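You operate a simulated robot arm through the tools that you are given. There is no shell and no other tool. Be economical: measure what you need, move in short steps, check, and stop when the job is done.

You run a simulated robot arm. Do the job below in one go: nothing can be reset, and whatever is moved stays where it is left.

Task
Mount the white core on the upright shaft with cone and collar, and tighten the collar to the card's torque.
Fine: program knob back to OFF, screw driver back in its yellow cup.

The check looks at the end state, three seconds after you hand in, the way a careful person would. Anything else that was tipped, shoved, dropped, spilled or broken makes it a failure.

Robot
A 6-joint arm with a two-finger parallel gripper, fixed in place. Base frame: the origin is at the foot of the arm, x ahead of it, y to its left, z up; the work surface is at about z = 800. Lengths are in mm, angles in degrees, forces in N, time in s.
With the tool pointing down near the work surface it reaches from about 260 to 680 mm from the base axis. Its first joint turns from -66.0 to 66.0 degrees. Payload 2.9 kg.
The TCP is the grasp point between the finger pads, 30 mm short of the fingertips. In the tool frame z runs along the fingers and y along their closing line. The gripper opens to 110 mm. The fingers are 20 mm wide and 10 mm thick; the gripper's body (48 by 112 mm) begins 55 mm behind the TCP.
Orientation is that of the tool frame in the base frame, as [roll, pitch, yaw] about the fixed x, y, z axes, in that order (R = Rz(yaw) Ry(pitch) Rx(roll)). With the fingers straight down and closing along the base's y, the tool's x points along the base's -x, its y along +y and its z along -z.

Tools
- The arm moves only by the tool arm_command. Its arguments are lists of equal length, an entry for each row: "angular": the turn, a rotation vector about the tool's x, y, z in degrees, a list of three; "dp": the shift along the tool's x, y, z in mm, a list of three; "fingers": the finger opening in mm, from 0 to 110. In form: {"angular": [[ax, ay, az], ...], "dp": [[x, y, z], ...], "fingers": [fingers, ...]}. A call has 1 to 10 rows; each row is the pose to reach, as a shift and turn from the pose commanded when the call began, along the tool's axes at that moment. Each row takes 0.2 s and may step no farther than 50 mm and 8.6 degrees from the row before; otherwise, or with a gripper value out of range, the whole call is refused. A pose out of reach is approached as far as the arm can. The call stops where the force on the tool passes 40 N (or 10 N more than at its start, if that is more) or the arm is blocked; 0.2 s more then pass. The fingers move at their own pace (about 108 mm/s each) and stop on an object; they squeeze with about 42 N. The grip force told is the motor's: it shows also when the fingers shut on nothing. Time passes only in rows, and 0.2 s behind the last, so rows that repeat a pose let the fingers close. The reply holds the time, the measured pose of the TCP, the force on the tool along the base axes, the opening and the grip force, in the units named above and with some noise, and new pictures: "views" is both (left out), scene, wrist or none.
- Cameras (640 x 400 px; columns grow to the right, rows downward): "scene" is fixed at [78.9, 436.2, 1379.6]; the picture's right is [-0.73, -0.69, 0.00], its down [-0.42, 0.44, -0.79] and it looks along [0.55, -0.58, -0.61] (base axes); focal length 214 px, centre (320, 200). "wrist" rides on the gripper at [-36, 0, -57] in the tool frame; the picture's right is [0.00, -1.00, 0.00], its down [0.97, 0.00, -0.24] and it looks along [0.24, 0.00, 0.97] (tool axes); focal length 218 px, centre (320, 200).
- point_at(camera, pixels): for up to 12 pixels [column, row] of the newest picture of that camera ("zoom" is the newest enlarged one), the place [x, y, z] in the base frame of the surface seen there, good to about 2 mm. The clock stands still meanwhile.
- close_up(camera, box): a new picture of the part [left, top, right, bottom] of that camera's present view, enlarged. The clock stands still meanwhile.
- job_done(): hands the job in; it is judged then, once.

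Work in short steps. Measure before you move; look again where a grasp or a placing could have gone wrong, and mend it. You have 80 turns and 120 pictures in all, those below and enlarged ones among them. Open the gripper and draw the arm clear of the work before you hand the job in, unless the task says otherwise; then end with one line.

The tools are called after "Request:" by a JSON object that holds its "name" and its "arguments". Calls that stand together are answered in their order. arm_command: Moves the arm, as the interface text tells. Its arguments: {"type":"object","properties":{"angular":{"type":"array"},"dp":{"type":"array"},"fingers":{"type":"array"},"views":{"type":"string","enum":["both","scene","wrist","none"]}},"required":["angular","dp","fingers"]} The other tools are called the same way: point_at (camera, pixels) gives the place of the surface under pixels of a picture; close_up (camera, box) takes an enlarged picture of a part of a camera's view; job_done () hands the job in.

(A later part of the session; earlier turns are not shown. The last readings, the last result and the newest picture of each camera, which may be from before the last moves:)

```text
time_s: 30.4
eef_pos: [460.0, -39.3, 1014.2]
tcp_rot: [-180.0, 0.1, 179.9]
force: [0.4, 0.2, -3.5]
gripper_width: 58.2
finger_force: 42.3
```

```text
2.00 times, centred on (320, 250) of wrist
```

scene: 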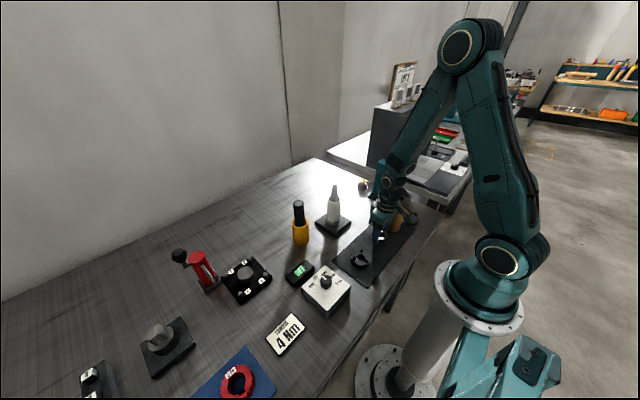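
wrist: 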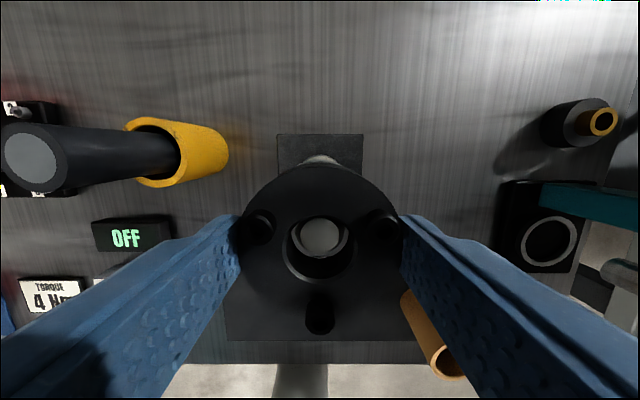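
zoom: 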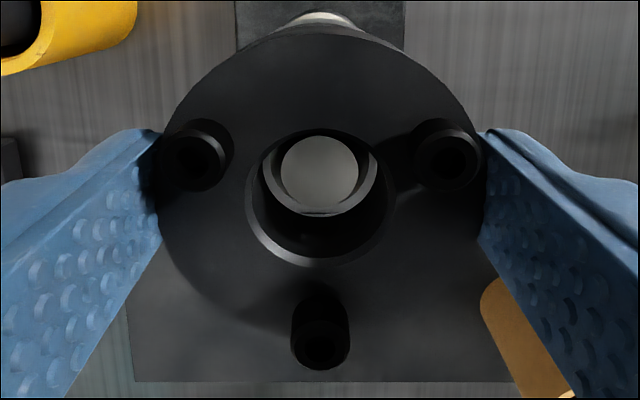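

The shaft is inside the collar's hole. I go on down to the cone in small steps.

Request:
{"name": "arm_command", "arguments": {"angular": [[0, 0, 0], [0, 0, 0], [0, 0, 0], [0, 0, 0], [0, 0, 0], [0, 0, 0], [0, 0, 0], [0, 0, 0], [0, 0, 0], [0, 0, 0]], "dp": [[0, 0, 6], [0, 0, 12], [0, 0, 16], [0, 0, 18], [0, 0, 20], [0, 0, 22], [0, 0, 24], [0, 0, 26], [0, 0, 28], [0, 0, 30]], "fingers": [50, 50, 50, 50, 50, 50, 50, 50, 50, 50], "views": "none"}}

Request:
{"name": "close_up", "arguments": {"camera": "scene", "box": [310, 160, 354, 220]}}

```text
time_s: 32.6
eef_pos: [461.0, -41.0, 987.1]
tcp_rot: [180.0, 0.4, 179.9]
force: [-8.4, 1.5, 33.8]
gripper_width: 58.2
finger_force: 42.8
```

```text
6.67 times, centred on (332, 190) of scene
```

zoom: 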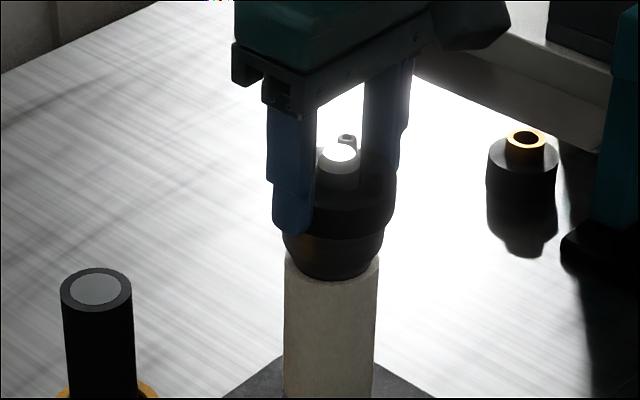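

The collar rests on the cone. I ease up 1.5 mm, open gradually and rise clear.

Request:
{"name": "arm_command", "arguments": {"angular": [[0, 0, 0], [0, 0, 0], [0, 0, 0], [0, 0, 0], [0, 0, 0], [0, 0, 0], [0, 0, 0]], "dp": [[0, 0, -1.5], [0, 0, -1.5], [0, 0, -1.5], [0, 0, -1.5], [0, 0, -20], [0, 0, -60], [0, 0, -100]], "fingers": [57, 64, 85, 85, 85, 85, 85], "views": "wrist"}}

Request:
{"name": "close_up", "arguments": {"camera": "wrist", "box": [272, 145, 368, 245]}}

Request:
{"name": "point_at", "arguments": {"camera": "zoom", "pixels": [[190, 160], [430, 160], [320, 330], [320, 240], [320, 90]]}}

```text
time_s: 34.2
eef_pos: [459.1, -41.1, 1085.9]
tcp_rot: [-179.9, -0.1, 180.0]
force: [-0.7, -0.4, 0.2]
gripper_width: 85.1
finger_force: 0.1
```

wrist: 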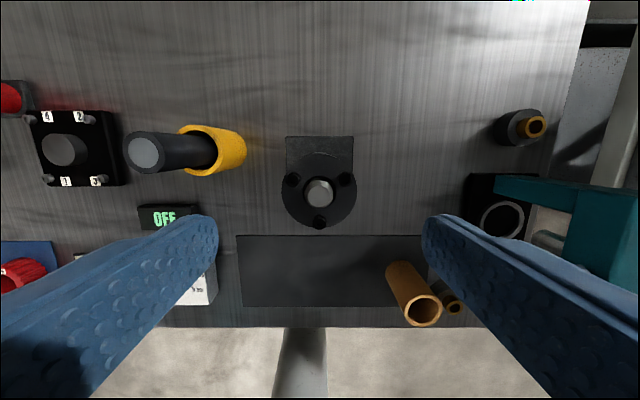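

```text
4.00 times, centred on (320, 195) of wrist
```

zoom: 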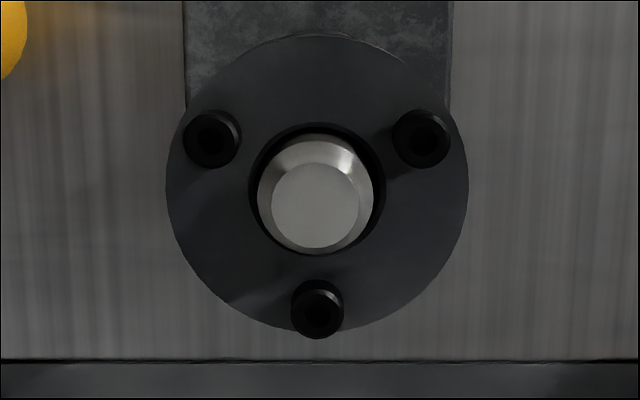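

```text
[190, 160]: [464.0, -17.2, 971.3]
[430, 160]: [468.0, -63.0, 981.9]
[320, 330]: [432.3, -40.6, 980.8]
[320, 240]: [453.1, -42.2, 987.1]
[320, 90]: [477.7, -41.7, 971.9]
```

The collar sits level, screws at tool offsets (-11.7,20), (-11.7,-18.9), (21.8,0.4) from this pose. Next I go over the program knob.

Request:
{"name": "arm_command", "arguments": {"angular": [[0, 0, 0], [0, 0, 0], [0, 0, 0], [0, 0, 0], [0, 0, 0], [0, 0, 0], [0, 0, 0]], "dp": [[29, 36, 0], [58, 72, 0], [87, 108, 0], [116, 144, 20], [145, 180, 50], [174, 217, 70], [174, 217, 100]], "fingers": [85, 85, 85, 85, 85, 85, 85], "views": "wrist"}}

Request:
{"name": "close_up", "arguments": {"camera": "wrist", "box": [260, 120, 380, 220]}}

Request:
{"name": "point_at", "arguments": {"camera": "zoom", "pixels": [[320, 240], [320, 220], [300, 240], [340, 240], [200, 120], [450, 120], [200, 300]]}}

```text
refused: row 4 steps farther than a row can; nothing moved
```

```text
4.00 times, centred on (320, 170) of wrist
```

zoom: 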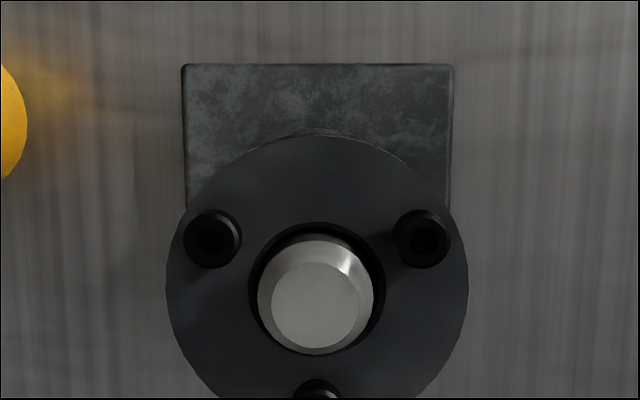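

```text
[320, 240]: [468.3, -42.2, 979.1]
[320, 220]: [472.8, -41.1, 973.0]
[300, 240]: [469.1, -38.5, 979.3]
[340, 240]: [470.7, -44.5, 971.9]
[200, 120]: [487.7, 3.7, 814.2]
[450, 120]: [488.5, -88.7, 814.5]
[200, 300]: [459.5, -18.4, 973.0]
```

The step was too long; I redo it with shorter steps.

Request:
{"name": "arm_command", "arguments": {"angular": [[0, 0, 0], [0, 0, 0], [0, 0, 0], [0, 0, 0], [0, 0, 0], [0, 0, 0], [0, 0, 0], [0, 0, 0]], "dp": [[29, 36, 0], [58, 72, 0], [87, 108, 0], [114, 142, 15], [140, 174, 40], [165, 205, 60], [174, 217, 90], [174, 217, 100]], "fingers": [85, 85, 85, 85, 85, 85, 85, 85], "views": "wrist"}}

Request:
{"name": "close_up", "arguments": {"camera": "wrist", "box": [260, 120, 380, 220]}}

Request:
{"name": "point_at", "arguments": {"camera": "zoom", "pixels": [[320, 240], [320, 220], [300, 240], [340, 240], [200, 120], [450, 120], [200, 300]]}}

```text
time_s: 36.0
eef_pos: [286.0, 177.3, 983.0]
tcp_rot: [-179.9, 0.1, 180.0]
force: [0.1, -0.2, -0.5]
gripper_width: 85.1
finger_force: 0.1
```

wrist: 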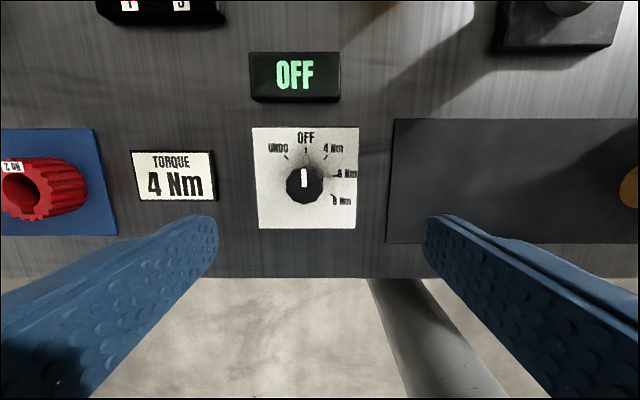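

```text
4.00 times, centred on (320, 170) of wrist
```

zoom: 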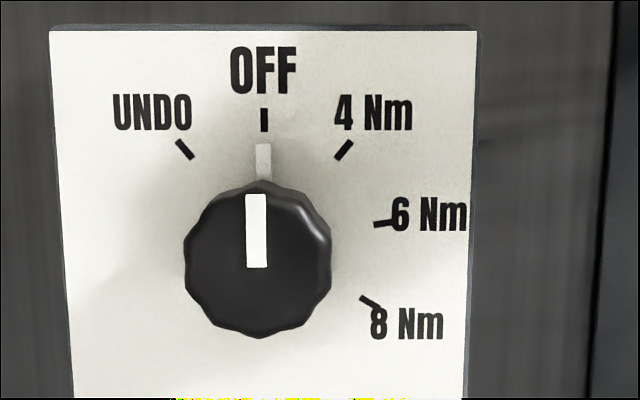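

```text
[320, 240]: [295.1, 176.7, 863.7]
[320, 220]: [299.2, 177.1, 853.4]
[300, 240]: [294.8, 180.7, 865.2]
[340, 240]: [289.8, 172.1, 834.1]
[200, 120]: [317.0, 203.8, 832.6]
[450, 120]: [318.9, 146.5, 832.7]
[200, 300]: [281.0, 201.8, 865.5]
```

Knob at (304,185): axis offset about tool x -5, y +13.3, top z 865, panel z 833. I lower around it and close.

Request:
{"name": "arm_command", "arguments": {"angular": [[0, 0, 0], [0, 0, 0], [0, 0, 0], [0, 0, 0], [0, 0, 0], [0, 0, 0], [0, 0, 0]], "dp": [[-5, 13.3, 30], [-5, 13.3, 70], [-5, 13.3, 100], [-5, 13.3, 112], [-5, 13.3, 112], [-5, 13.3, 112], [-5, 13.3, 112]], "fingers": [60, 60, 60, 60, 20, 20, 20], "views": "wrist"}}

```text
time_s: 37.6
eef_pos: [291.9, 191.1, 871.7]
tcp_rot: [-179.9, 0.0, 180.0]
force: [-0.7, -8.2, -4.0]
gripper_width: 30.6
finger_force: 45.0
```

wrist: 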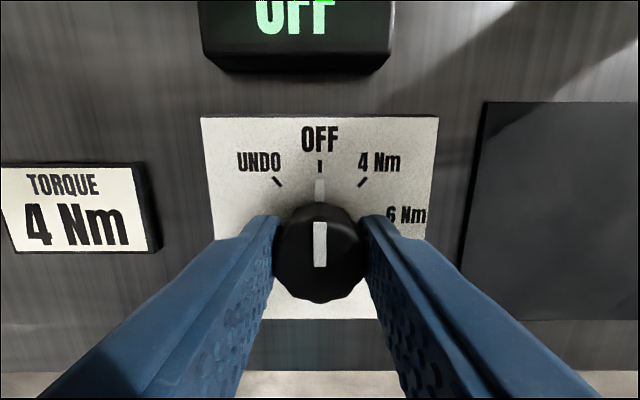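

The knob is gripped (30.6 mm) and centred at column 320. I turn +45° clockwise to 4 Nm.

Request:
{"name": "arm_command", "arguments": {"angular": [[0, 0, 8], [0, 0, 16], [0, 0, 24], [0, 0, 32], [0, 0, 40], [0, 0, 45], [0, 0, 45]], "dp": [[0, 0, 0], [0, 0, 0], [0, 0, 0], [0, 0, 0], [0, 0, 0], [0, 0, 0], [0, 0, 0]], "fingers": [20, 20, 20, 20, 20, 20, 20], "views": "both"}}

Request:
{"name": "close_up", "arguments": {"camera": "scene", "box": [270, 240, 366, 320]}}

```text
time_s: 39.2
eef_pos: [289.9, 188.3, 871.3]
tcp_rot: [-179.9, 0.0, 134.8]
force: [1.5, -13.5, -33.8]
gripper_width: 30.4
finger_force: 45.6
```

scene: 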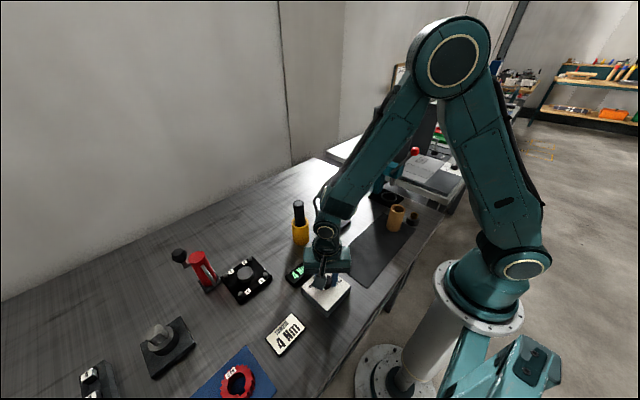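
wrist: 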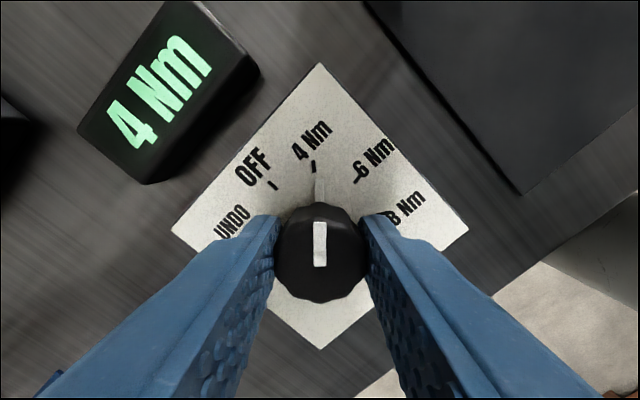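

```text
5.00 times, centred on (318, 280) of scene
```

zoom: 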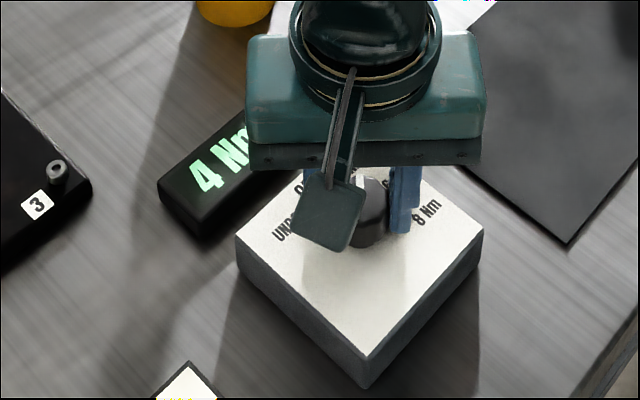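

The display shows 4 Nm. I open, rise, then turn the tool back.

Request:
{"name": "arm_command", "arguments": {"angular": [[0, 0, 0], [0, 0, 0], [0, 0, 0], [0, 0, 0], [0, 0, 0], [0, 0, 0]], "dp": [[0, 0, 0], [0, 0, 0], [0, 0, -20], [0, 0, -60], [0, 0, -100], [0, 0, -130]], "fingers": [60, 60, 60, 60, 60, 60], "views": "none"}}

Request:
{"name": "arm_command", "arguments": {"angular": [[0, 0, -8], [0, 0, -16], [0, 0, -24], [0, 0, -32], [0, 0, -40], [0, 0, -45]], "dp": [[0, 0, -10], [0, 0, -20], [0, 0, -30], [0, 0, -40], [0, 0, -40], [0, 0, -40]], "fingers": [60, 60, 60, 60, 60, 60], "views": "wrist"}}

```text
time_s: 40.6
eef_pos: [290.6, 189.7, 1002.7]
tcp_rot: [179.9, 0.0, 135.0]
force: [0.2, 0.3, -0.2]
gripper_width: 59.8
finger_force: 0.1
```

```text
time_s: 42.0
eef_pos: [290.4, 191.3, 1042.3]
tcp_rot: [179.9, 0.2, -179.9]
force: [0.1, 0.2, -1.2]
gripper_width: 60.0
finger_force: 0.0
```

wrist: 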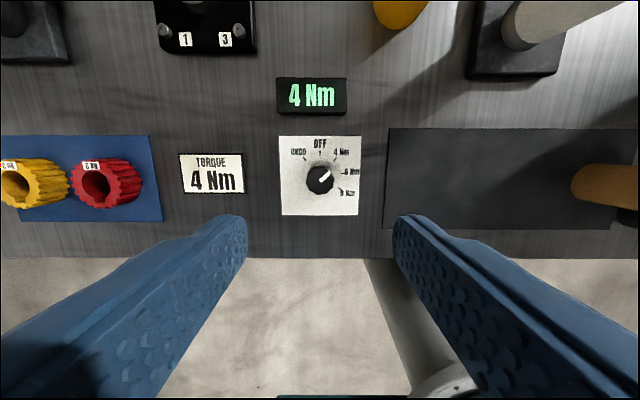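

Knob on 4 Nm. Now I go above the driver.

Request:
{"name": "arm_command", "arguments": {"angular": [[0, 0, 0], [0, 0, 0], [0, 0, 0], [0, 0, 0], [0, 0, 0], [0, 0, 0]], "dp": [[-39, -20, -20], [-78, -39, -40], [-117, -59, -50], [-156, -78, -50], [-190, -98, -50], [-190, -98, -50]], "fingers": [80, 80, 80, 80, 80, 80], "views": "wrist"}}

Request:
{"name": "close_up", "arguments": {"camera": "wrist", "box": [260, 110, 380, 230]}}

```text
time_s: 43.4
eef_pos: [481.4, 92.1, 1094.9]
tcp_rot: [-179.9, 0.2, -179.9]
force: [0.2, -0.3, -0.2]
gripper_width: 80.0
finger_force: 0.1
```

wrist: 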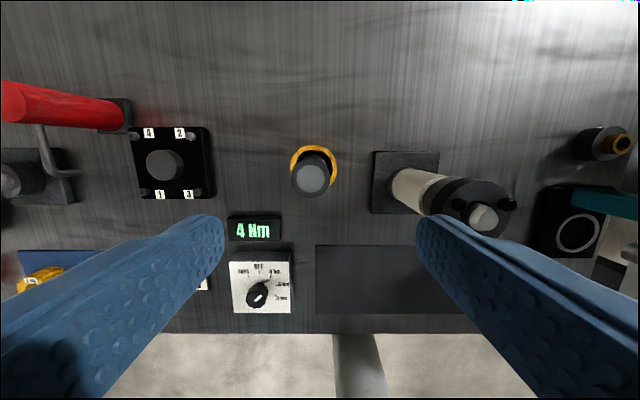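

```text
3.33 times, centred on (320, 170) of wrist
```

zoom: 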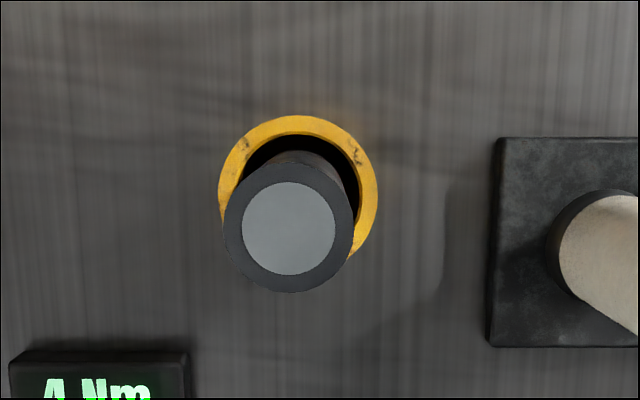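

Driver top at (310.7,178.4): offset tool x -9, y +8, diameter 34, upright. I lower to z ~922 and grip.

Request:
{"name": "arm_command", "arguments": {"angular": [[0, 0, 0], [0, 0, 0], [0, 0, 0], [0, 0, 0], [0, 0, 0], [0, 0, 0], [0, 0, 0], [0, 0, 0]], "dp": [[-9, 8, 40], [-9, 8, 80], [-9, 8, 120], [-9, 8, 155], [-9, 8, 172], [-9, 8, 172], [-9, 8, 172], [-9, 8, 172]], "fingers": [80, 80, 80, 80, 80, 25, 25, 25], "views": "wrist"}}

```text
time_s: 45.2
eef_pos: [488.7, 100.6, 919.3]
tcp_rot: [180.0, 0.1, -180.0]
force: [0.7, -1.5, 0.4]
gripper_width: 33.7
finger_force: 42.0
```

wrist: 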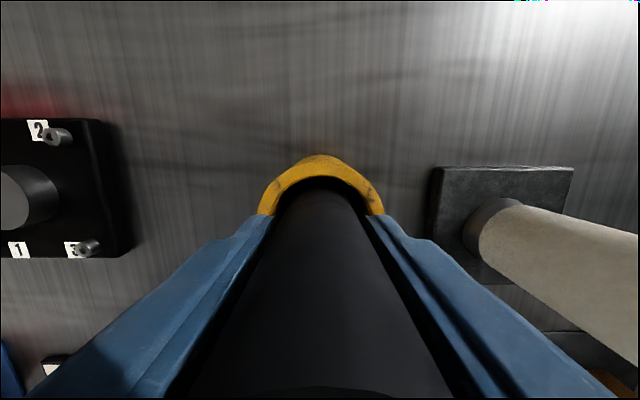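

Driver gripped (33.7 mm). I lift it straight out and look at its tip from the scene camera.

Request:
{"name": "arm_command", "arguments": {"angular": [[0, 0, 0], [0, 0, 0], [0, 0, 0], [0, 0, 0], [0, 0, 0], [0, 0, 0], [0, 0, 0]], "dp": [[0, 0, -20], [0, 0, -60], [0, 0, -100], [0, 0, -140], [0, 0, -180], [0, 0, -210], [0, 0, -210]], "fingers": [25, 25, 25, 25, 25, 25, 25], "views": "scene"}}

Request:
{"name": "close_up", "arguments": {"camera": "scene", "box": [260, 100, 340, 200]}}

```text
time_s: 46.8
eef_pos: [490.5, 99.6, 1130.4]
tcp_rot: [180.0, 0.1, -179.9]
force: [0.2, -0.4, -4.2]
gripper_width: 33.6
finger_force: 41.7
```

scene: 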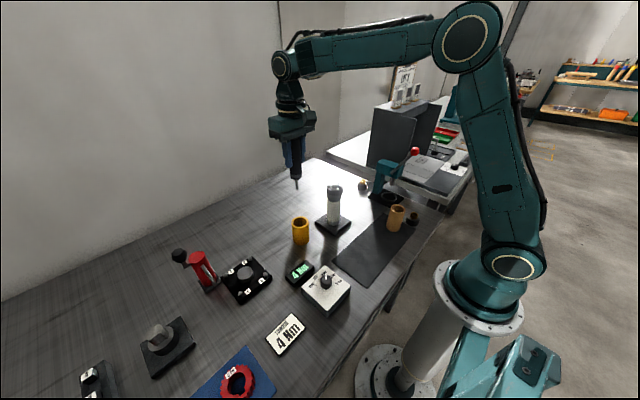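

```text
4.00 times, centred on (300, 150) of scene
```

zoom: 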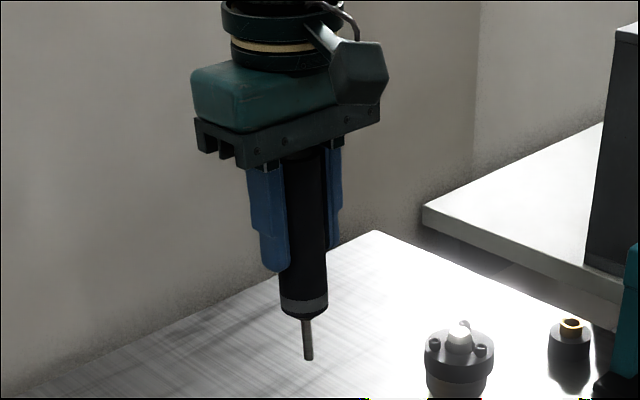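

It has a slim hex bit. I measure tip and shank positions.

Request:
{"name": "close_up", "arguments": {"camera": "scene", "box": [280, 160, 312, 196]}}

Request:
{"name": "point_at", "arguments": {"camera": "zoom", "pixels": [[315, 70], [335, 120], [337, 200], [340, 270], [340, 285], [341, 310], [343, 320], [270, 70], [355, 70]]}}

```text
11.11 times, centred on (296, 178) of scene
```

zoom: 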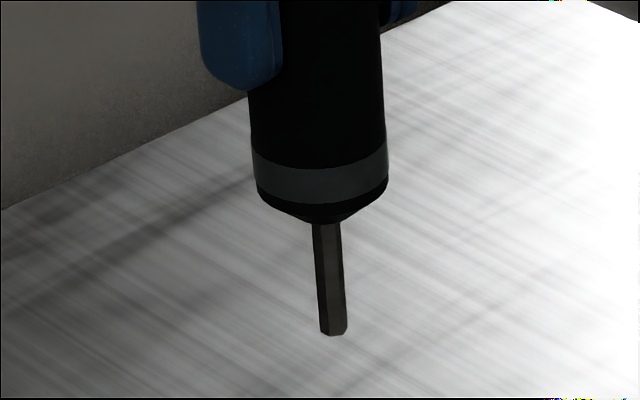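

```text
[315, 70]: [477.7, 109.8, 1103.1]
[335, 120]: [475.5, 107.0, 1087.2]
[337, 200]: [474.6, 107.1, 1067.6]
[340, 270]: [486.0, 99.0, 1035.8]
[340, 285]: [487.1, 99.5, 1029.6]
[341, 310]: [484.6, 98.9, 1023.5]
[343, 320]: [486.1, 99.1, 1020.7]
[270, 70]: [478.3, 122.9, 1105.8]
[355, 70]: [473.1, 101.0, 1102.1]
```

Tip is about 115 below the TCP, near the axis. I move over the front screw C, keeping the tip 20 mm above the shaft.

Request:
{"name": "arm_command", "arguments": {"angular": [[0, 0, 0], [0, 0, 0], [0, 0, 0], [0, 0, 0], [0, 0, 0], [0, 0, 0]], "dp": [[13, -35, 0], [26, -70, 0], [39, -105, 0], [51.8, -139.9, 0], [51.8, -139.9, 20], [51.8, -139.9, 20]], "fingers": [25, 25, 25, 25, 25, 25], "views": "scene"}}

Request:
{"name": "close_up", "arguments": {"camera": "scene", "box": [318, 170, 350, 206]}}

Request:
{"name": "point_at", "arguments": {"camera": "zoom", "pixels": [[325, 200], [320, 250], [320, 120]]}}

```text
time_s: 48.2
eef_pos: [437.4, -40.2, 1111.7]
tcp_rot: [179.9, 0.1, 180.0]
force: [0.6, -0.1, -4.9]
gripper_width: 33.5
finger_force: 42.2
```

scene: 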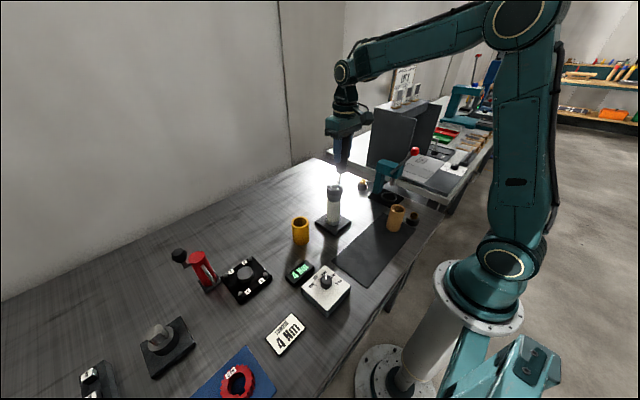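

```text
11.11 times, centred on (334, 188) of scene
```

zoom: 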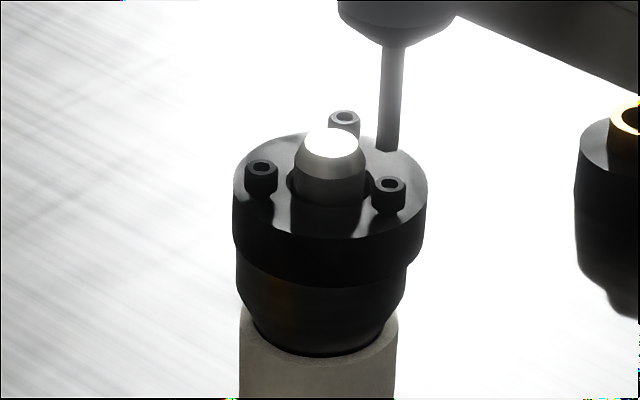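

```text
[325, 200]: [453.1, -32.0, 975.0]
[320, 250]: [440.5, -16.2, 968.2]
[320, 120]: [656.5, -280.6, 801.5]
```

Superb view: bit tip at (387,150), screw C's socket at (390,183). I sample points for the heights.

Request:
{"name": "point_at", "arguments": {"camera": "zoom", "pixels": [[388, 147], [388, 144], [388, 140], [388, 135], [389, 130], [389, 125], [382, 182], [399, 182], [390, 178], [390, 189], [262, 164], [345, 115]]}}

```text
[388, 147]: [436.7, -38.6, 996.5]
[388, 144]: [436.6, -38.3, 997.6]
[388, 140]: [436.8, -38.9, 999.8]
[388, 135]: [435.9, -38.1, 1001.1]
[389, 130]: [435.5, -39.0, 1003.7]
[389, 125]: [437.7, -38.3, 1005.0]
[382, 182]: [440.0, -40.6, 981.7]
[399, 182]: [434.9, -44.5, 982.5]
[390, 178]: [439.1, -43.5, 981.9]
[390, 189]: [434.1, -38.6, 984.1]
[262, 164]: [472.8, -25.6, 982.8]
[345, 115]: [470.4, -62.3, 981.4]
```

The tip is ~13 above the screw, nearly aligned. I shift (-1, +0.2) in base and lower 10 to compare up close.

Request:
{"name": "arm_command", "arguments": {"angular": [[0, 0, 0], [0, 0, 0], [0, 0, 0]], "dp": [[1.0, 0.2, 5], [1.0, 0.2, 10], [1.0, 0.2, 10]], "fingers": [25, 25, 25], "views": "none"}}

Request:
{"name": "close_up", "arguments": {"camera": "scene", "box": [334, 180, 346, 192]}}

```text
time_s: 49.0
eef_pos: [437.3, -39.8, 1100.8]
tcp_rot: [-179.9, 0.0, -180.0]
force: [1.0, 0.2, -5.3]
gripper_width: 33.6
finger_force: 41.9
```

```text
16.00 times, centred on (340, 186) of scene
```

zoom: 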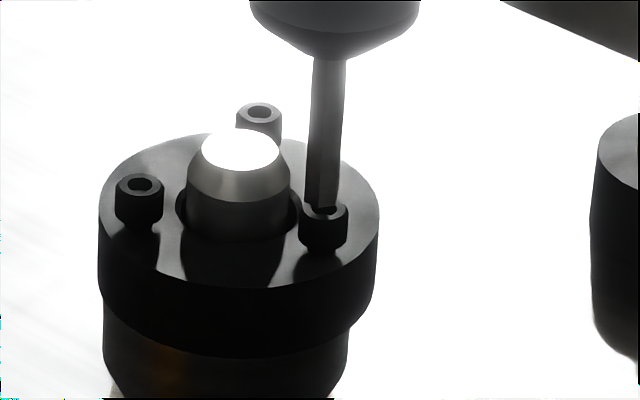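

Tip is about 2.5 mm above, within ~0.7 mm. I nudge (0.6, 0.3) in tool and press down in 1 mm steps.

Request:
{"name": "arm_command", "arguments": {"angular": [[0, 0, 0], [0, 0, 0], [0, 0, 0], [0, 0, 0], [0, 0, 0]], "dp": [[0.6, 0.3, 1], [0.6, 0.3, 2], [0.6, 0.3, 3], [0.6, 0.3, 4], [0.6, 0.3, 4]], "fingers": [25, 25, 25, 25, 25], "views": "none"}}

Request:
{"name": "close_up", "arguments": {"camera": "scene", "box": [334, 180, 346, 192]}}

Request:
{"name": "close_up", "arguments": {"camera": "scene", "box": [280, 255, 352, 315]}}

```text
time_s: 50.2
eef_pos: [436.0, -39.8, 1095.6]
tcp_rot: [179.9, 0.1, -180.0]
force: [-1.0, -0.3, -4.6]
gripper_width: 33.5
finger_force: 41.7
```

```text
16.00 times, centred on (340, 186) of scene
```

zoom: 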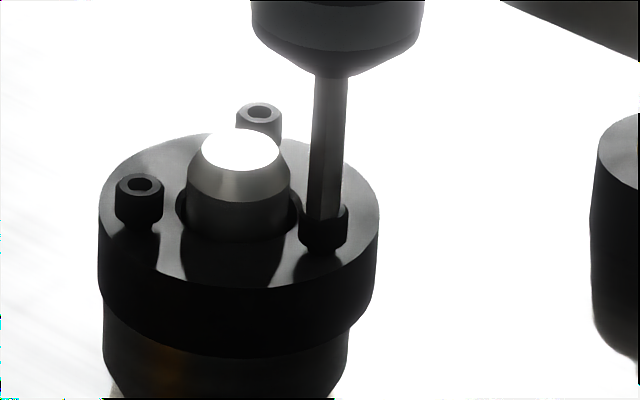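

```text
6.67 times, centred on (316, 285) of scene
```

zoom: 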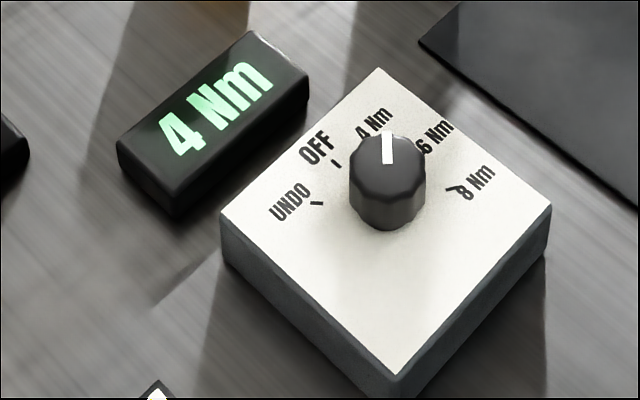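

No contact force yet; the bit looks centred on the socket. I keep pressing down.

Request:
{"name": "arm_command", "arguments": {"angular": [[0, 0, 0], [0, 0, 0], [0, 0, 0], [0, 0, 0], [0, 0, 0], [0, 0, 0]], "dp": [[0, 0, 1], [0, 0, 2], [0, 0, 3], [0, 0, 4], [0, 0, 5], [0, 0, 6]], "fingers": [25, 25, 25, 25, 25, 25], "views": "none"}}

Request:
{"name": "close_up", "arguments": {"camera": "scene", "box": [334, 180, 346, 192]}}

Request:
{"name": "close_up", "arguments": {"camera": "scene", "box": [280, 255, 352, 315]}}

```text
time_s: 51.3
eef_pos: [437.1, -40.0, 1095.8]
tcp_rot: [-180.0, 0.3, -180.0]
force: [-3.8, 0.6, 7.6]
gripper_width: 33.6
finger_force: 42.3
stopped in row 5: the force on the tool passed its limit (the readings are from after the stop); the commanded pose is now the measured one
```

```text
16.00 times, centred on (340, 186) of scene
```

zoom: 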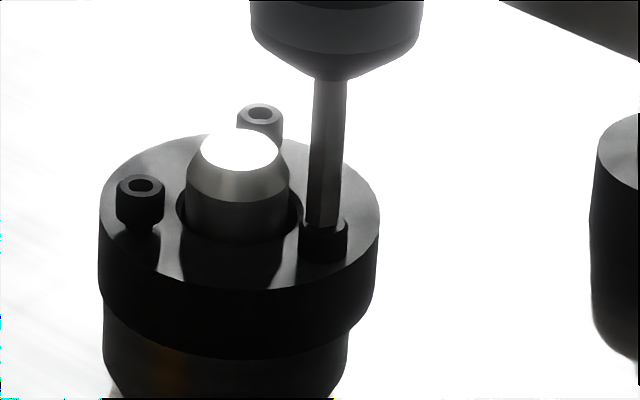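

```text
6.67 times, centred on (316, 285) of scene
```

zoom: 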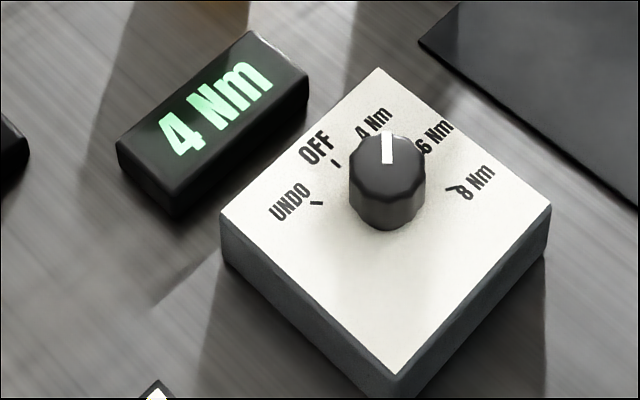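

Screw C's head has gone down a little. I press a bit longer with the bit in place to let the driver finish.

Request:
{"name": "arm_command", "arguments": {"angular": [[0, 0, 0], [0, 0, 0], [0, 0, 0], [0, 0, 0], [0, 0, 0], [0, 0, 0], [0, 0, 0], [0, 0, 0]], "dp": [[0, 0, 1], [0, 0, 1.5], [0, 0, 1.5], [0, 0, 2], [0, 0, 2], [0, 0, 2.5], [0, 0, 2.5], [0, 0, 2.5]], "fingers": [25, 25, 25, 25, 25, 25, 25, 25], "views": "none"}}

Request:
{"name": "close_up", "arguments": {"camera": "scene", "box": [334, 180, 346, 192]}}

```text
time_s: 52.7
eef_pos: [436.7, -38.7, 1094.3]
tcp_rot: [-180.0, 0.6, -180.0]
force: [-5.1, 0.1, 8.3]
gripper_width: 33.5
finger_force: 41.7
stopped in row 6: the force on the tool passed its limit (the readings are from after the stop); the commanded pose is now the measured one
```

```text
16.00 times, centred on (340, 186) of scene
```

zoom: 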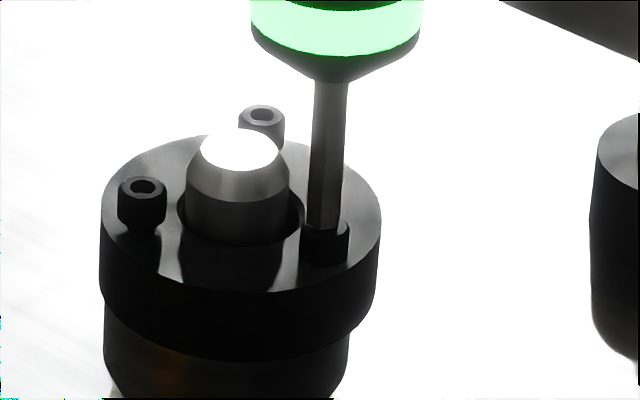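

The driver's ring lit green: torque reached on screw C. I rise 20 and move to screw A (base +33.5, +19.6), around the shaft tip.

Request:
{"name": "arm_command", "arguments": {"angular": [[0, 0, 0], [0, 0, 0], [0, 0, 0], [0, 0, 0], [0, 0, 0], [0, 0, 0]], "dp": [[0, 0, -5], [0, 0, -22], [-10, 20, -22], [-33.5, 19.6, -22], [-33.5, 19.6, -16], [-33.5, 19.6, -16]], "fingers": [25, 25, 25, 25, 25, 25], "views": "none"}}

Request:
{"name": "close_up", "arguments": {"camera": "scene", "box": [328, 178, 340, 190]}}

Request:
{"name": "point_at", "arguments": {"camera": "zoom", "pixels": [[320, 200], [325, 180]]}}

```text
time_s: 54.1
eef_pos: [470.2, -20.8, 1110.1]
tcp_rot: [-180.0, 0.6, -179.9]
force: [0.3, -0.3, -3.5]
gripper_width: 33.8
finger_force: 42.3
```

```text
16.00 times, centred on (334, 184) of scene
```

zoom: 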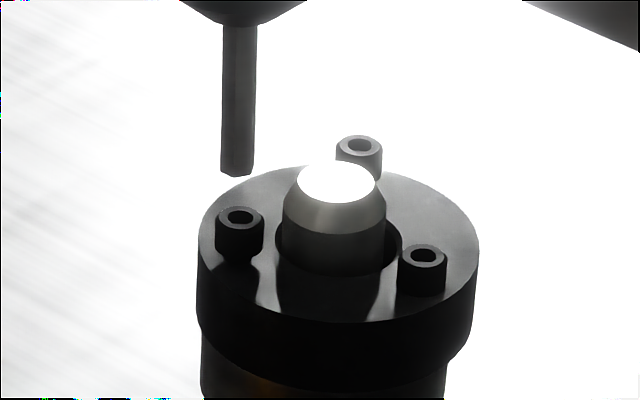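

```text
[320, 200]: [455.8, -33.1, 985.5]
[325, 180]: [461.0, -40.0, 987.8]
```

Tip at (237,166) vs screw A's socket (239.5,216), about 12 above. I straighten the 0.6° tilt, shift slightly and lower 9.

Request:
{"name": "arm_command", "arguments": {"angular": [[0, 0.6, 0], [0, 0.6, 0], [0, 0.6, 0]], "dp": [[0.4, 0.8, 4], [0.4, 0.8, 9], [0.4, 0.8, 9]], "fingers": [25, 25, 25], "views": "none"}}

Request:
{"name": "close_up", "arguments": {"camera": "scene", "box": [328, 178, 340, 190]}}

```text
time_s: 54.9
eef_pos: [469.0, -18.6, 1101.6]
tcp_rot: [-180.0, 0.0, 179.9]
force: [0.5, 0.9, -4.5]
gripper_width: 33.6
finger_force: 42.1
```

```text
16.00 times, centred on (334, 184) of scene
```

zoom: 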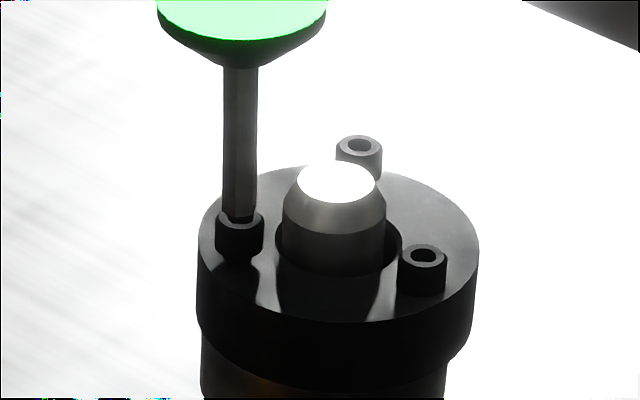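

Aligned within ~0.5 mm. I press down and hold.

Request:
{"name": "arm_command", "arguments": {"angular": [[0, 0, 0], [0, 0, 0], [0, 0, 0], [0, 0, 0], [0, 0, 0], [0, 0, 0], [0, 0, 0], [0, 0, 0], [0, 0, 0], [0, 0, 0]], "dp": [[0, 0, 2], [0, 0, 4], [0, 0, 5], [0, 0, 6], [0, 0, 7], [0, 0, 7.5], [0, 0, 8], [0, 0, 8], [0, 0, 8], [0, 0, 8]], "fingers": [25, 25, 25, 25, 25, 25, 25, 25, 25, 25], "views": "none"}}

Request:
{"name": "close_up", "arguments": {"camera": "scene", "box": [328, 178, 340, 190]}}

```text
time_s: 57.1
eef_pos: [469.1, -19.4, 1094.0]
tcp_rot: [-180.0, 0.2, 180.0]
force: [2.2, 4.4, 22.5]
gripper_width: 33.6
finger_force: 42.0
```

```text
16.00 times, centred on (334, 184) of scene
```

zoom: 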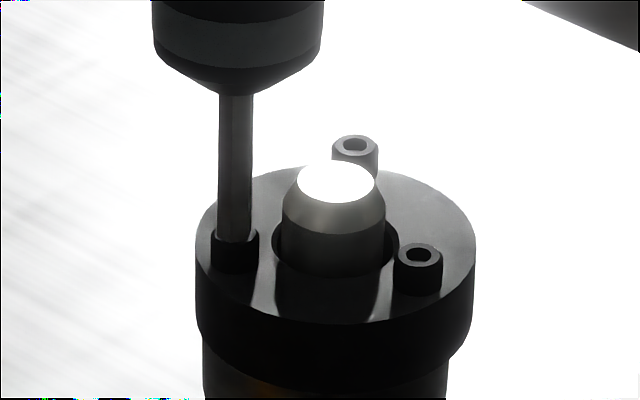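

Screw A's head has gone down; the ring is not green yet. I hold on with slightly more press.

Request:
{"name": "arm_command", "arguments": {"angular": [[0, 0, 0], [0, 0, 0], [0, 0, 0], [0, 0, 0], [0, 0, 0]], "dp": [[0, 0, 0.3], [0, 0, 0.6], [0, 0, 0.6], [0, 0, 0.6], [0, 0, 0.6]], "fingers": [25, 25, 25, 25, 25], "views": "none"}}

Request:
{"name": "close_up", "arguments": {"camera": "scene", "box": [328, 178, 340, 190]}}

```text
time_s: 58.3
eef_pos: [470.8, -20.0, 1094.2]
tcp_rot: [-180.0, 0.2, -179.9]
force: [2.2, 8.1, 27.6]
gripper_width: 33.5
finger_force: 41.8
```

```text
16.00 times, centred on (334, 184) of scene
```

zoom: 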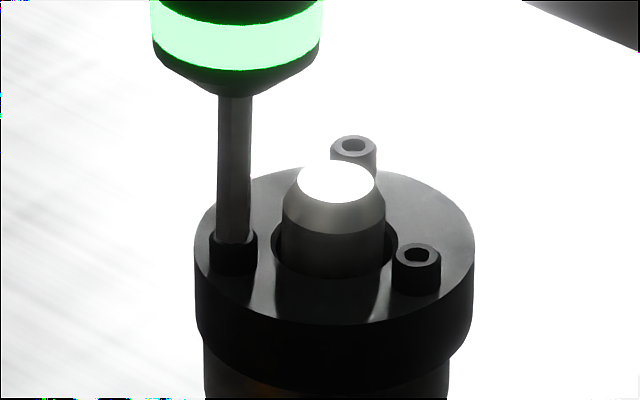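

Green: screw A done. I rise 22 and go over to screw B (base y -38.9).

Request:
{"name": "arm_command", "arguments": {"angular": [[0, 0, 0], [0, 0, 0], [0, 0, 0], [0, 0, 0], [0, 0, 0], [0, 0, 0]], "dp": [[0, 0, -6], [0, 0, -23], [0, -20, -23], [0, -38.9, -23], [0, -38.9, -17], [0, -38.9, -17]], "fingers": [25, 25, 25, 25, 25, 25], "views": "none"}}

Request:
{"name": "close_up", "arguments": {"camera": "scene", "box": [328, 176, 340, 188]}}

```text
time_s: 59.7
eef_pos: [470.8, -57.8, 1110.2]
tcp_rot: [-180.0, -0.1, 179.9]
force: [-0.7, 0.0, -5.1]
gripper_width: 33.5
finger_force: 42.4
```

```text
16.00 times, centred on (334, 182) of scene
```

zoom: 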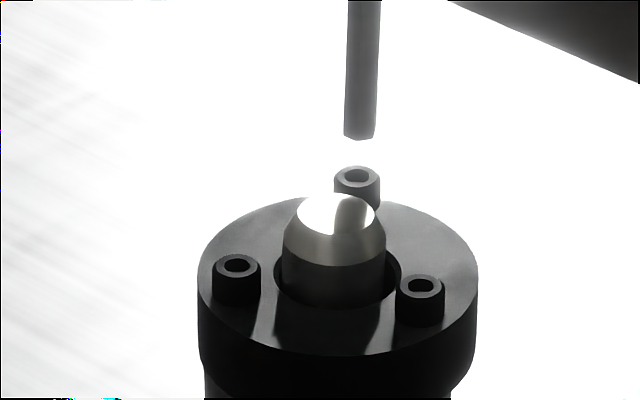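

Tip (360,131) versus screw B's socket (356,175): I shift tool (0.2, 1.3) and lower 8.5.

Request:
{"name": "arm_command", "arguments": {"angular": [[0, 0, 0], [0, 0, 0], [0, 0, 0]], "dp": [[0.2, 1.3, 4], [0.2, 1.3, 8.5], [0.2, 1.3, 8.5]], "fingers": [25, 25, 25], "views": "none"}}

Request:
{"name": "close_up", "arguments": {"camera": "scene", "box": [328, 176, 340, 188]}}

```text
time_s: 60.5
eef_pos: [470.4, -56.8, 1100.4]
tcp_rot: [180.0, -0.1, -180.0]
force: [-0.4, 0.5, -4.3]
gripper_width: 33.4
finger_force: 41.7
```

```text
16.00 times, centred on (334, 182) of scene
```

zoom: 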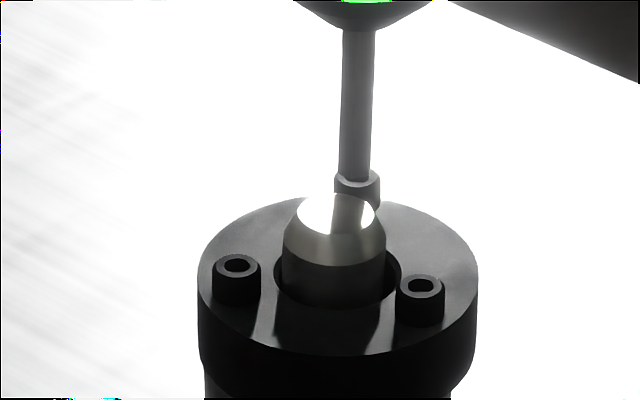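

The bit seems just at socket B. I press down and hold.

Request:
{"name": "arm_command", "arguments": {"angular": [[0, 0, 0], [0, 0, 0], [0, 0, 0], [0, 0, 0], [0, 0, 0], [0, 0, 0], [0, 0, 0], [0, 0, 0], [0, 0, 0], [0, 0, 0]], "dp": [[0, 0, 2], [0, 0, 4], [0, 0, 5], [0, 0, 6], [0, 0, 7], [0, 0, 7.5], [0, 0, 8], [0, 0, 8], [0, 0, 8.3], [0, 0, 8.3]], "fingers": [25, 25, 25, 25, 25, 25, 25, 25, 25, 25], "views": "none"}}

Request:
{"name": "close_up", "arguments": {"camera": "scene", "box": [328, 176, 340, 188]}}

```text
time_s: 62.7
eef_pos: [469.8, -56.9, 1095.3]
tcp_rot: [-180.0, 0.2, 180.0]
force: [2.6, -4.5, 27.4]
gripper_width: 33.4
finger_force: 42.2
```

```text
16.00 times, centred on (334, 182) of scene
```

zoom: 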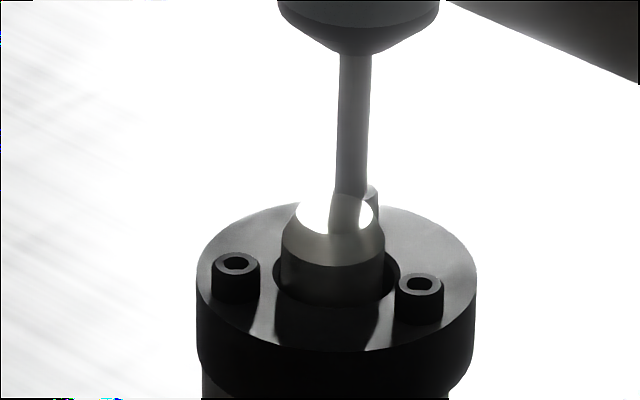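

B has gone down. I hold on until green.

Request:
{"name": "arm_command", "arguments": {"angular": [[0, 0, 0], [0, 0, 0], [0, 0, 0], [0, 0, 0], [0, 0, 0], [0, 0, 0]], "dp": [[0, 0, 0], [0, 0, 0.3], [0, 0, 0.3], [0, 0, 0.3], [0, 0, 0.3], [0, 0, 0.3]], "fingers": [25, 25, 25, 25, 25, 25], "views": "none"}}

Request:
{"name": "close_up", "arguments": {"camera": "scene", "box": [328, 172, 340, 184]}}

```text
time_s: 64.1
eef_pos: [470.5, -57.6, 1094.5]
tcp_rot: [-180.0, 0.1, -180.0]
force: [0.6, -4.3, 29.9]
gripper_width: 33.7
finger_force: 42.1
```

```text
16.00 times, centred on (334, 178) of scene
```

zoom: 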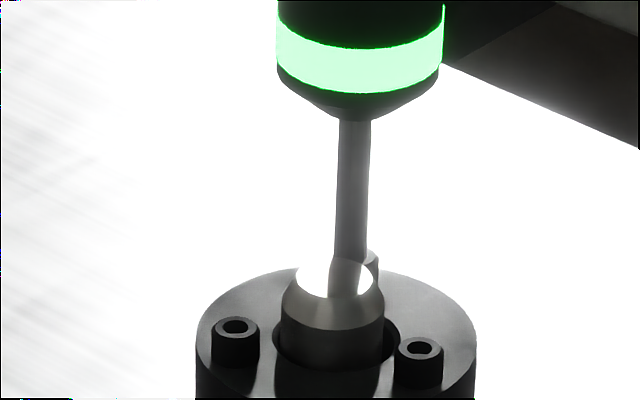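

Green for B as well. I lift the driver well clear and inspect the three heads.

Request:
{"name": "arm_command", "arguments": {"angular": [[0, 0, 0], [0, 0, 0], [0, 0, 0], [0, 0, 0], [0, 0, 0]], "dp": [[0, 0, -6], [0, 0, -25], [0, 0, -45], [0, 40, -45], [-10, 75, -45]], "fingers": [25, 25, 25, 25, 25], "views": "none"}}

Request:
{"name": "close_up", "arguments": {"camera": "scene", "box": [328, 180, 340, 192]}}

Request:
{"name": "close_up", "arguments": {"camera": "scene", "box": [290, 160, 362, 250]}}

```text
time_s: 65.3
eef_pos: [478.9, 19.7, 1139.4]
tcp_rot: [-180.0, -0.2, -179.9]
force: [-0.5, -0.7, -5.1]
gripper_width: 33.3
finger_force: 42.3
```

```text
16.00 times, centred on (334, 186) of scene
```

zoom: 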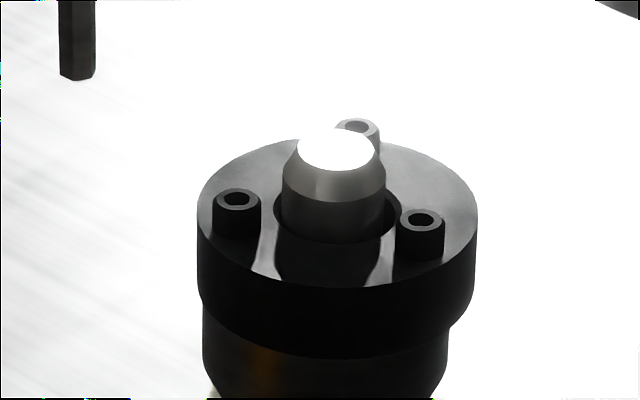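

```text
4.44 times, centred on (326, 205) of scene
```

zoom: 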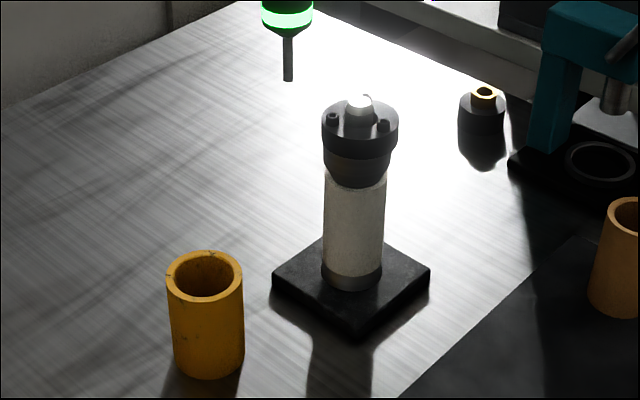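

All three heads are seated evenly. Next the driver goes back; I measure the cup's rim and the present bit.

Request:
{"name": "point_at", "arguments": {"camera": "zoom", "pixels": [[169, 276], [240, 276], [204, 253], [204, 299], [180, 262], [229, 262], [180, 292], [229, 292], [288, 75], [288, 70], [287, 60], [287, 50]]}}

```text
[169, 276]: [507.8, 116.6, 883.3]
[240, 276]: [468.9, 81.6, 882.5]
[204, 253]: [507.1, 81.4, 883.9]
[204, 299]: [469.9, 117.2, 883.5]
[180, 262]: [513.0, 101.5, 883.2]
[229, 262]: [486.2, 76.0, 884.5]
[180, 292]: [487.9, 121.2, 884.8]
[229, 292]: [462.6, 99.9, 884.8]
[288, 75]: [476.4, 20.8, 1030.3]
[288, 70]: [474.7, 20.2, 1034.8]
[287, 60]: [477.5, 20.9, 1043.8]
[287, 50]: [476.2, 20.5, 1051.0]
```

Cup centre (488, 99.4), rim z 884; bit axis about (478.3, 18.4). I move over the cup and lower part way, then check.

Request:
{"name": "arm_command", "arguments": {"angular": [[0, 0, 0], [0, 0, 0], [0, 0, 0], [0, 0, 0], [0, 0, 0], [0, 0, 0]], "dp": [[-5, 40, 0], [-9.7, 81, 0], [-9.7, 81, 40], [-9.7, 81, 80], [-9.7, 81, 110], [-9.7, 81, 110]], "fingers": [25, 25, 25, 25, 25, 25], "views": "wrist"}}

Request:
{"name": "close_up", "arguments": {"camera": "scene", "box": [280, 180, 320, 250]}}

```text
time_s: 66.7
eef_pos: [489.0, 99.4, 1026.6]
tcp_rot: [-180.0, 0.0, -179.9]
force: [0.6, -0.6, -5.6]
gripper_width: 33.6
finger_force: 42.2
```

wrist: 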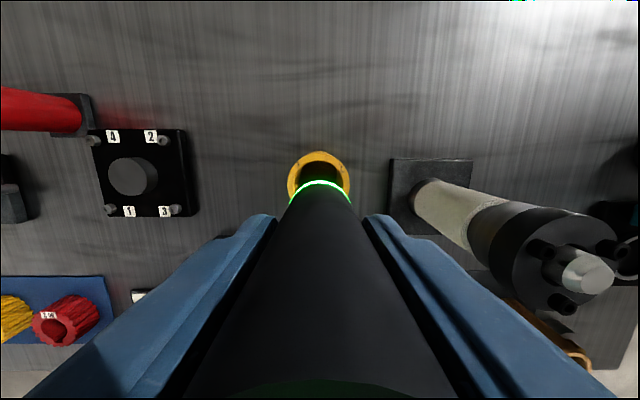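

```text
5.71 times, centred on (300, 215) of scene
```

zoom: 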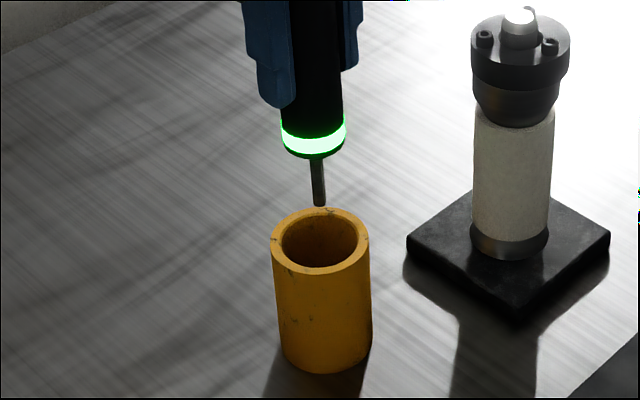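

Lined up over the cup. I lower the driver in, slowly at the end.

Request:
{"name": "arm_command", "arguments": {"angular": [[0, 0, 0], [0, 0, 0], [0, 0, 0], [0, 0, 0], [0, 0, 0], [0, 0, 0], [0, 0, 0], [0, 0, 0], [0, 0, 0], [0, 0, 0]], "dp": [[0, 0, 20], [0, 0, 40], [0, 0, 60], [0, 0, 80], [0, 0, 92], [0, 0, 97], [0, 0, 100], [0, 0, 102], [0, 0, 104], [0, 0, 105]], "fingers": [25, 25, 25, 25, 25, 25, 25, 25, 25, 25], "views": "none"}}

Request:
{"name": "close_up", "arguments": {"camera": "scene", "box": [280, 180, 320, 250]}}

```text
time_s: 68.9
eef_pos: [489.6, 99.2, 922.0]
tcp_rot: [-180.0, 0.0, -180.0]
force: [0.0, 0.4, -2.9]
gripper_width: 33.5
finger_force: 42.2
```

```text
5.71 times, centred on (300, 215) of scene
```

zoom: 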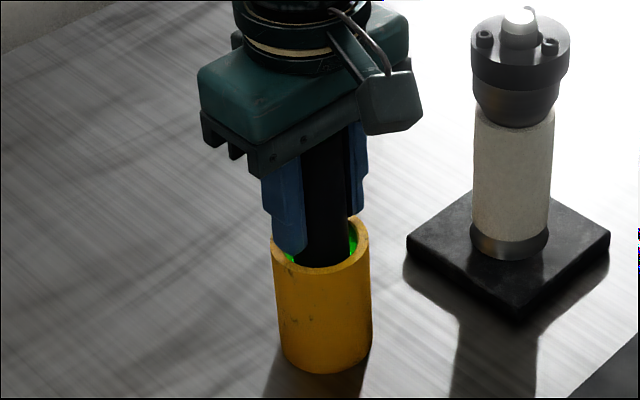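

Not quite resting yet. I step a few more half-millimetres until it bears.

Request:
{"name": "arm_command", "arguments": {"angular": [[0, 0, 0], [0, 0, 0], [0, 0, 0], [0, 0, 0]], "dp": [[0, 0, 0.5], [0, 0, 1], [0, 0, 1.5], [0, 0, 1.5]], "fingers": [25, 25, 25, 25], "views": "none"}}

```text
time_s: 69.9
eef_pos: [489.2, 99.5, 921.5]
tcp_rot: [-180.0, 0.0, -180.0]
force: [0.3, 0.4, -5.1]
gripper_width: 33.6
finger_force: 42.0
```

Request:
{"name": "arm_command", "arguments": {"angular": [[0, 0, 0], [0, 0, 0], [0, 0, 0], [0, 0, 0], [0, 0, 0], [0, 0, 0]], "dp": [[0, 0, 0.7], [0, 0, 1.4], [0, 0, 2.1], [0, 0, 2.8], [0, 0, 3.5], [0, 0, 3.5]], "fingers": [25, 25, 25, 25, 25, 25], "views": "none"}}

```text
time_s: 71.3
eef_pos: [489.1, 99.5, 919.6]
tcp_rot: [-179.9, 0.2, -180.0]
force: [-8.3, -0.2, 28.7]
gripper_width: 33.5
finger_force: 41.8
```

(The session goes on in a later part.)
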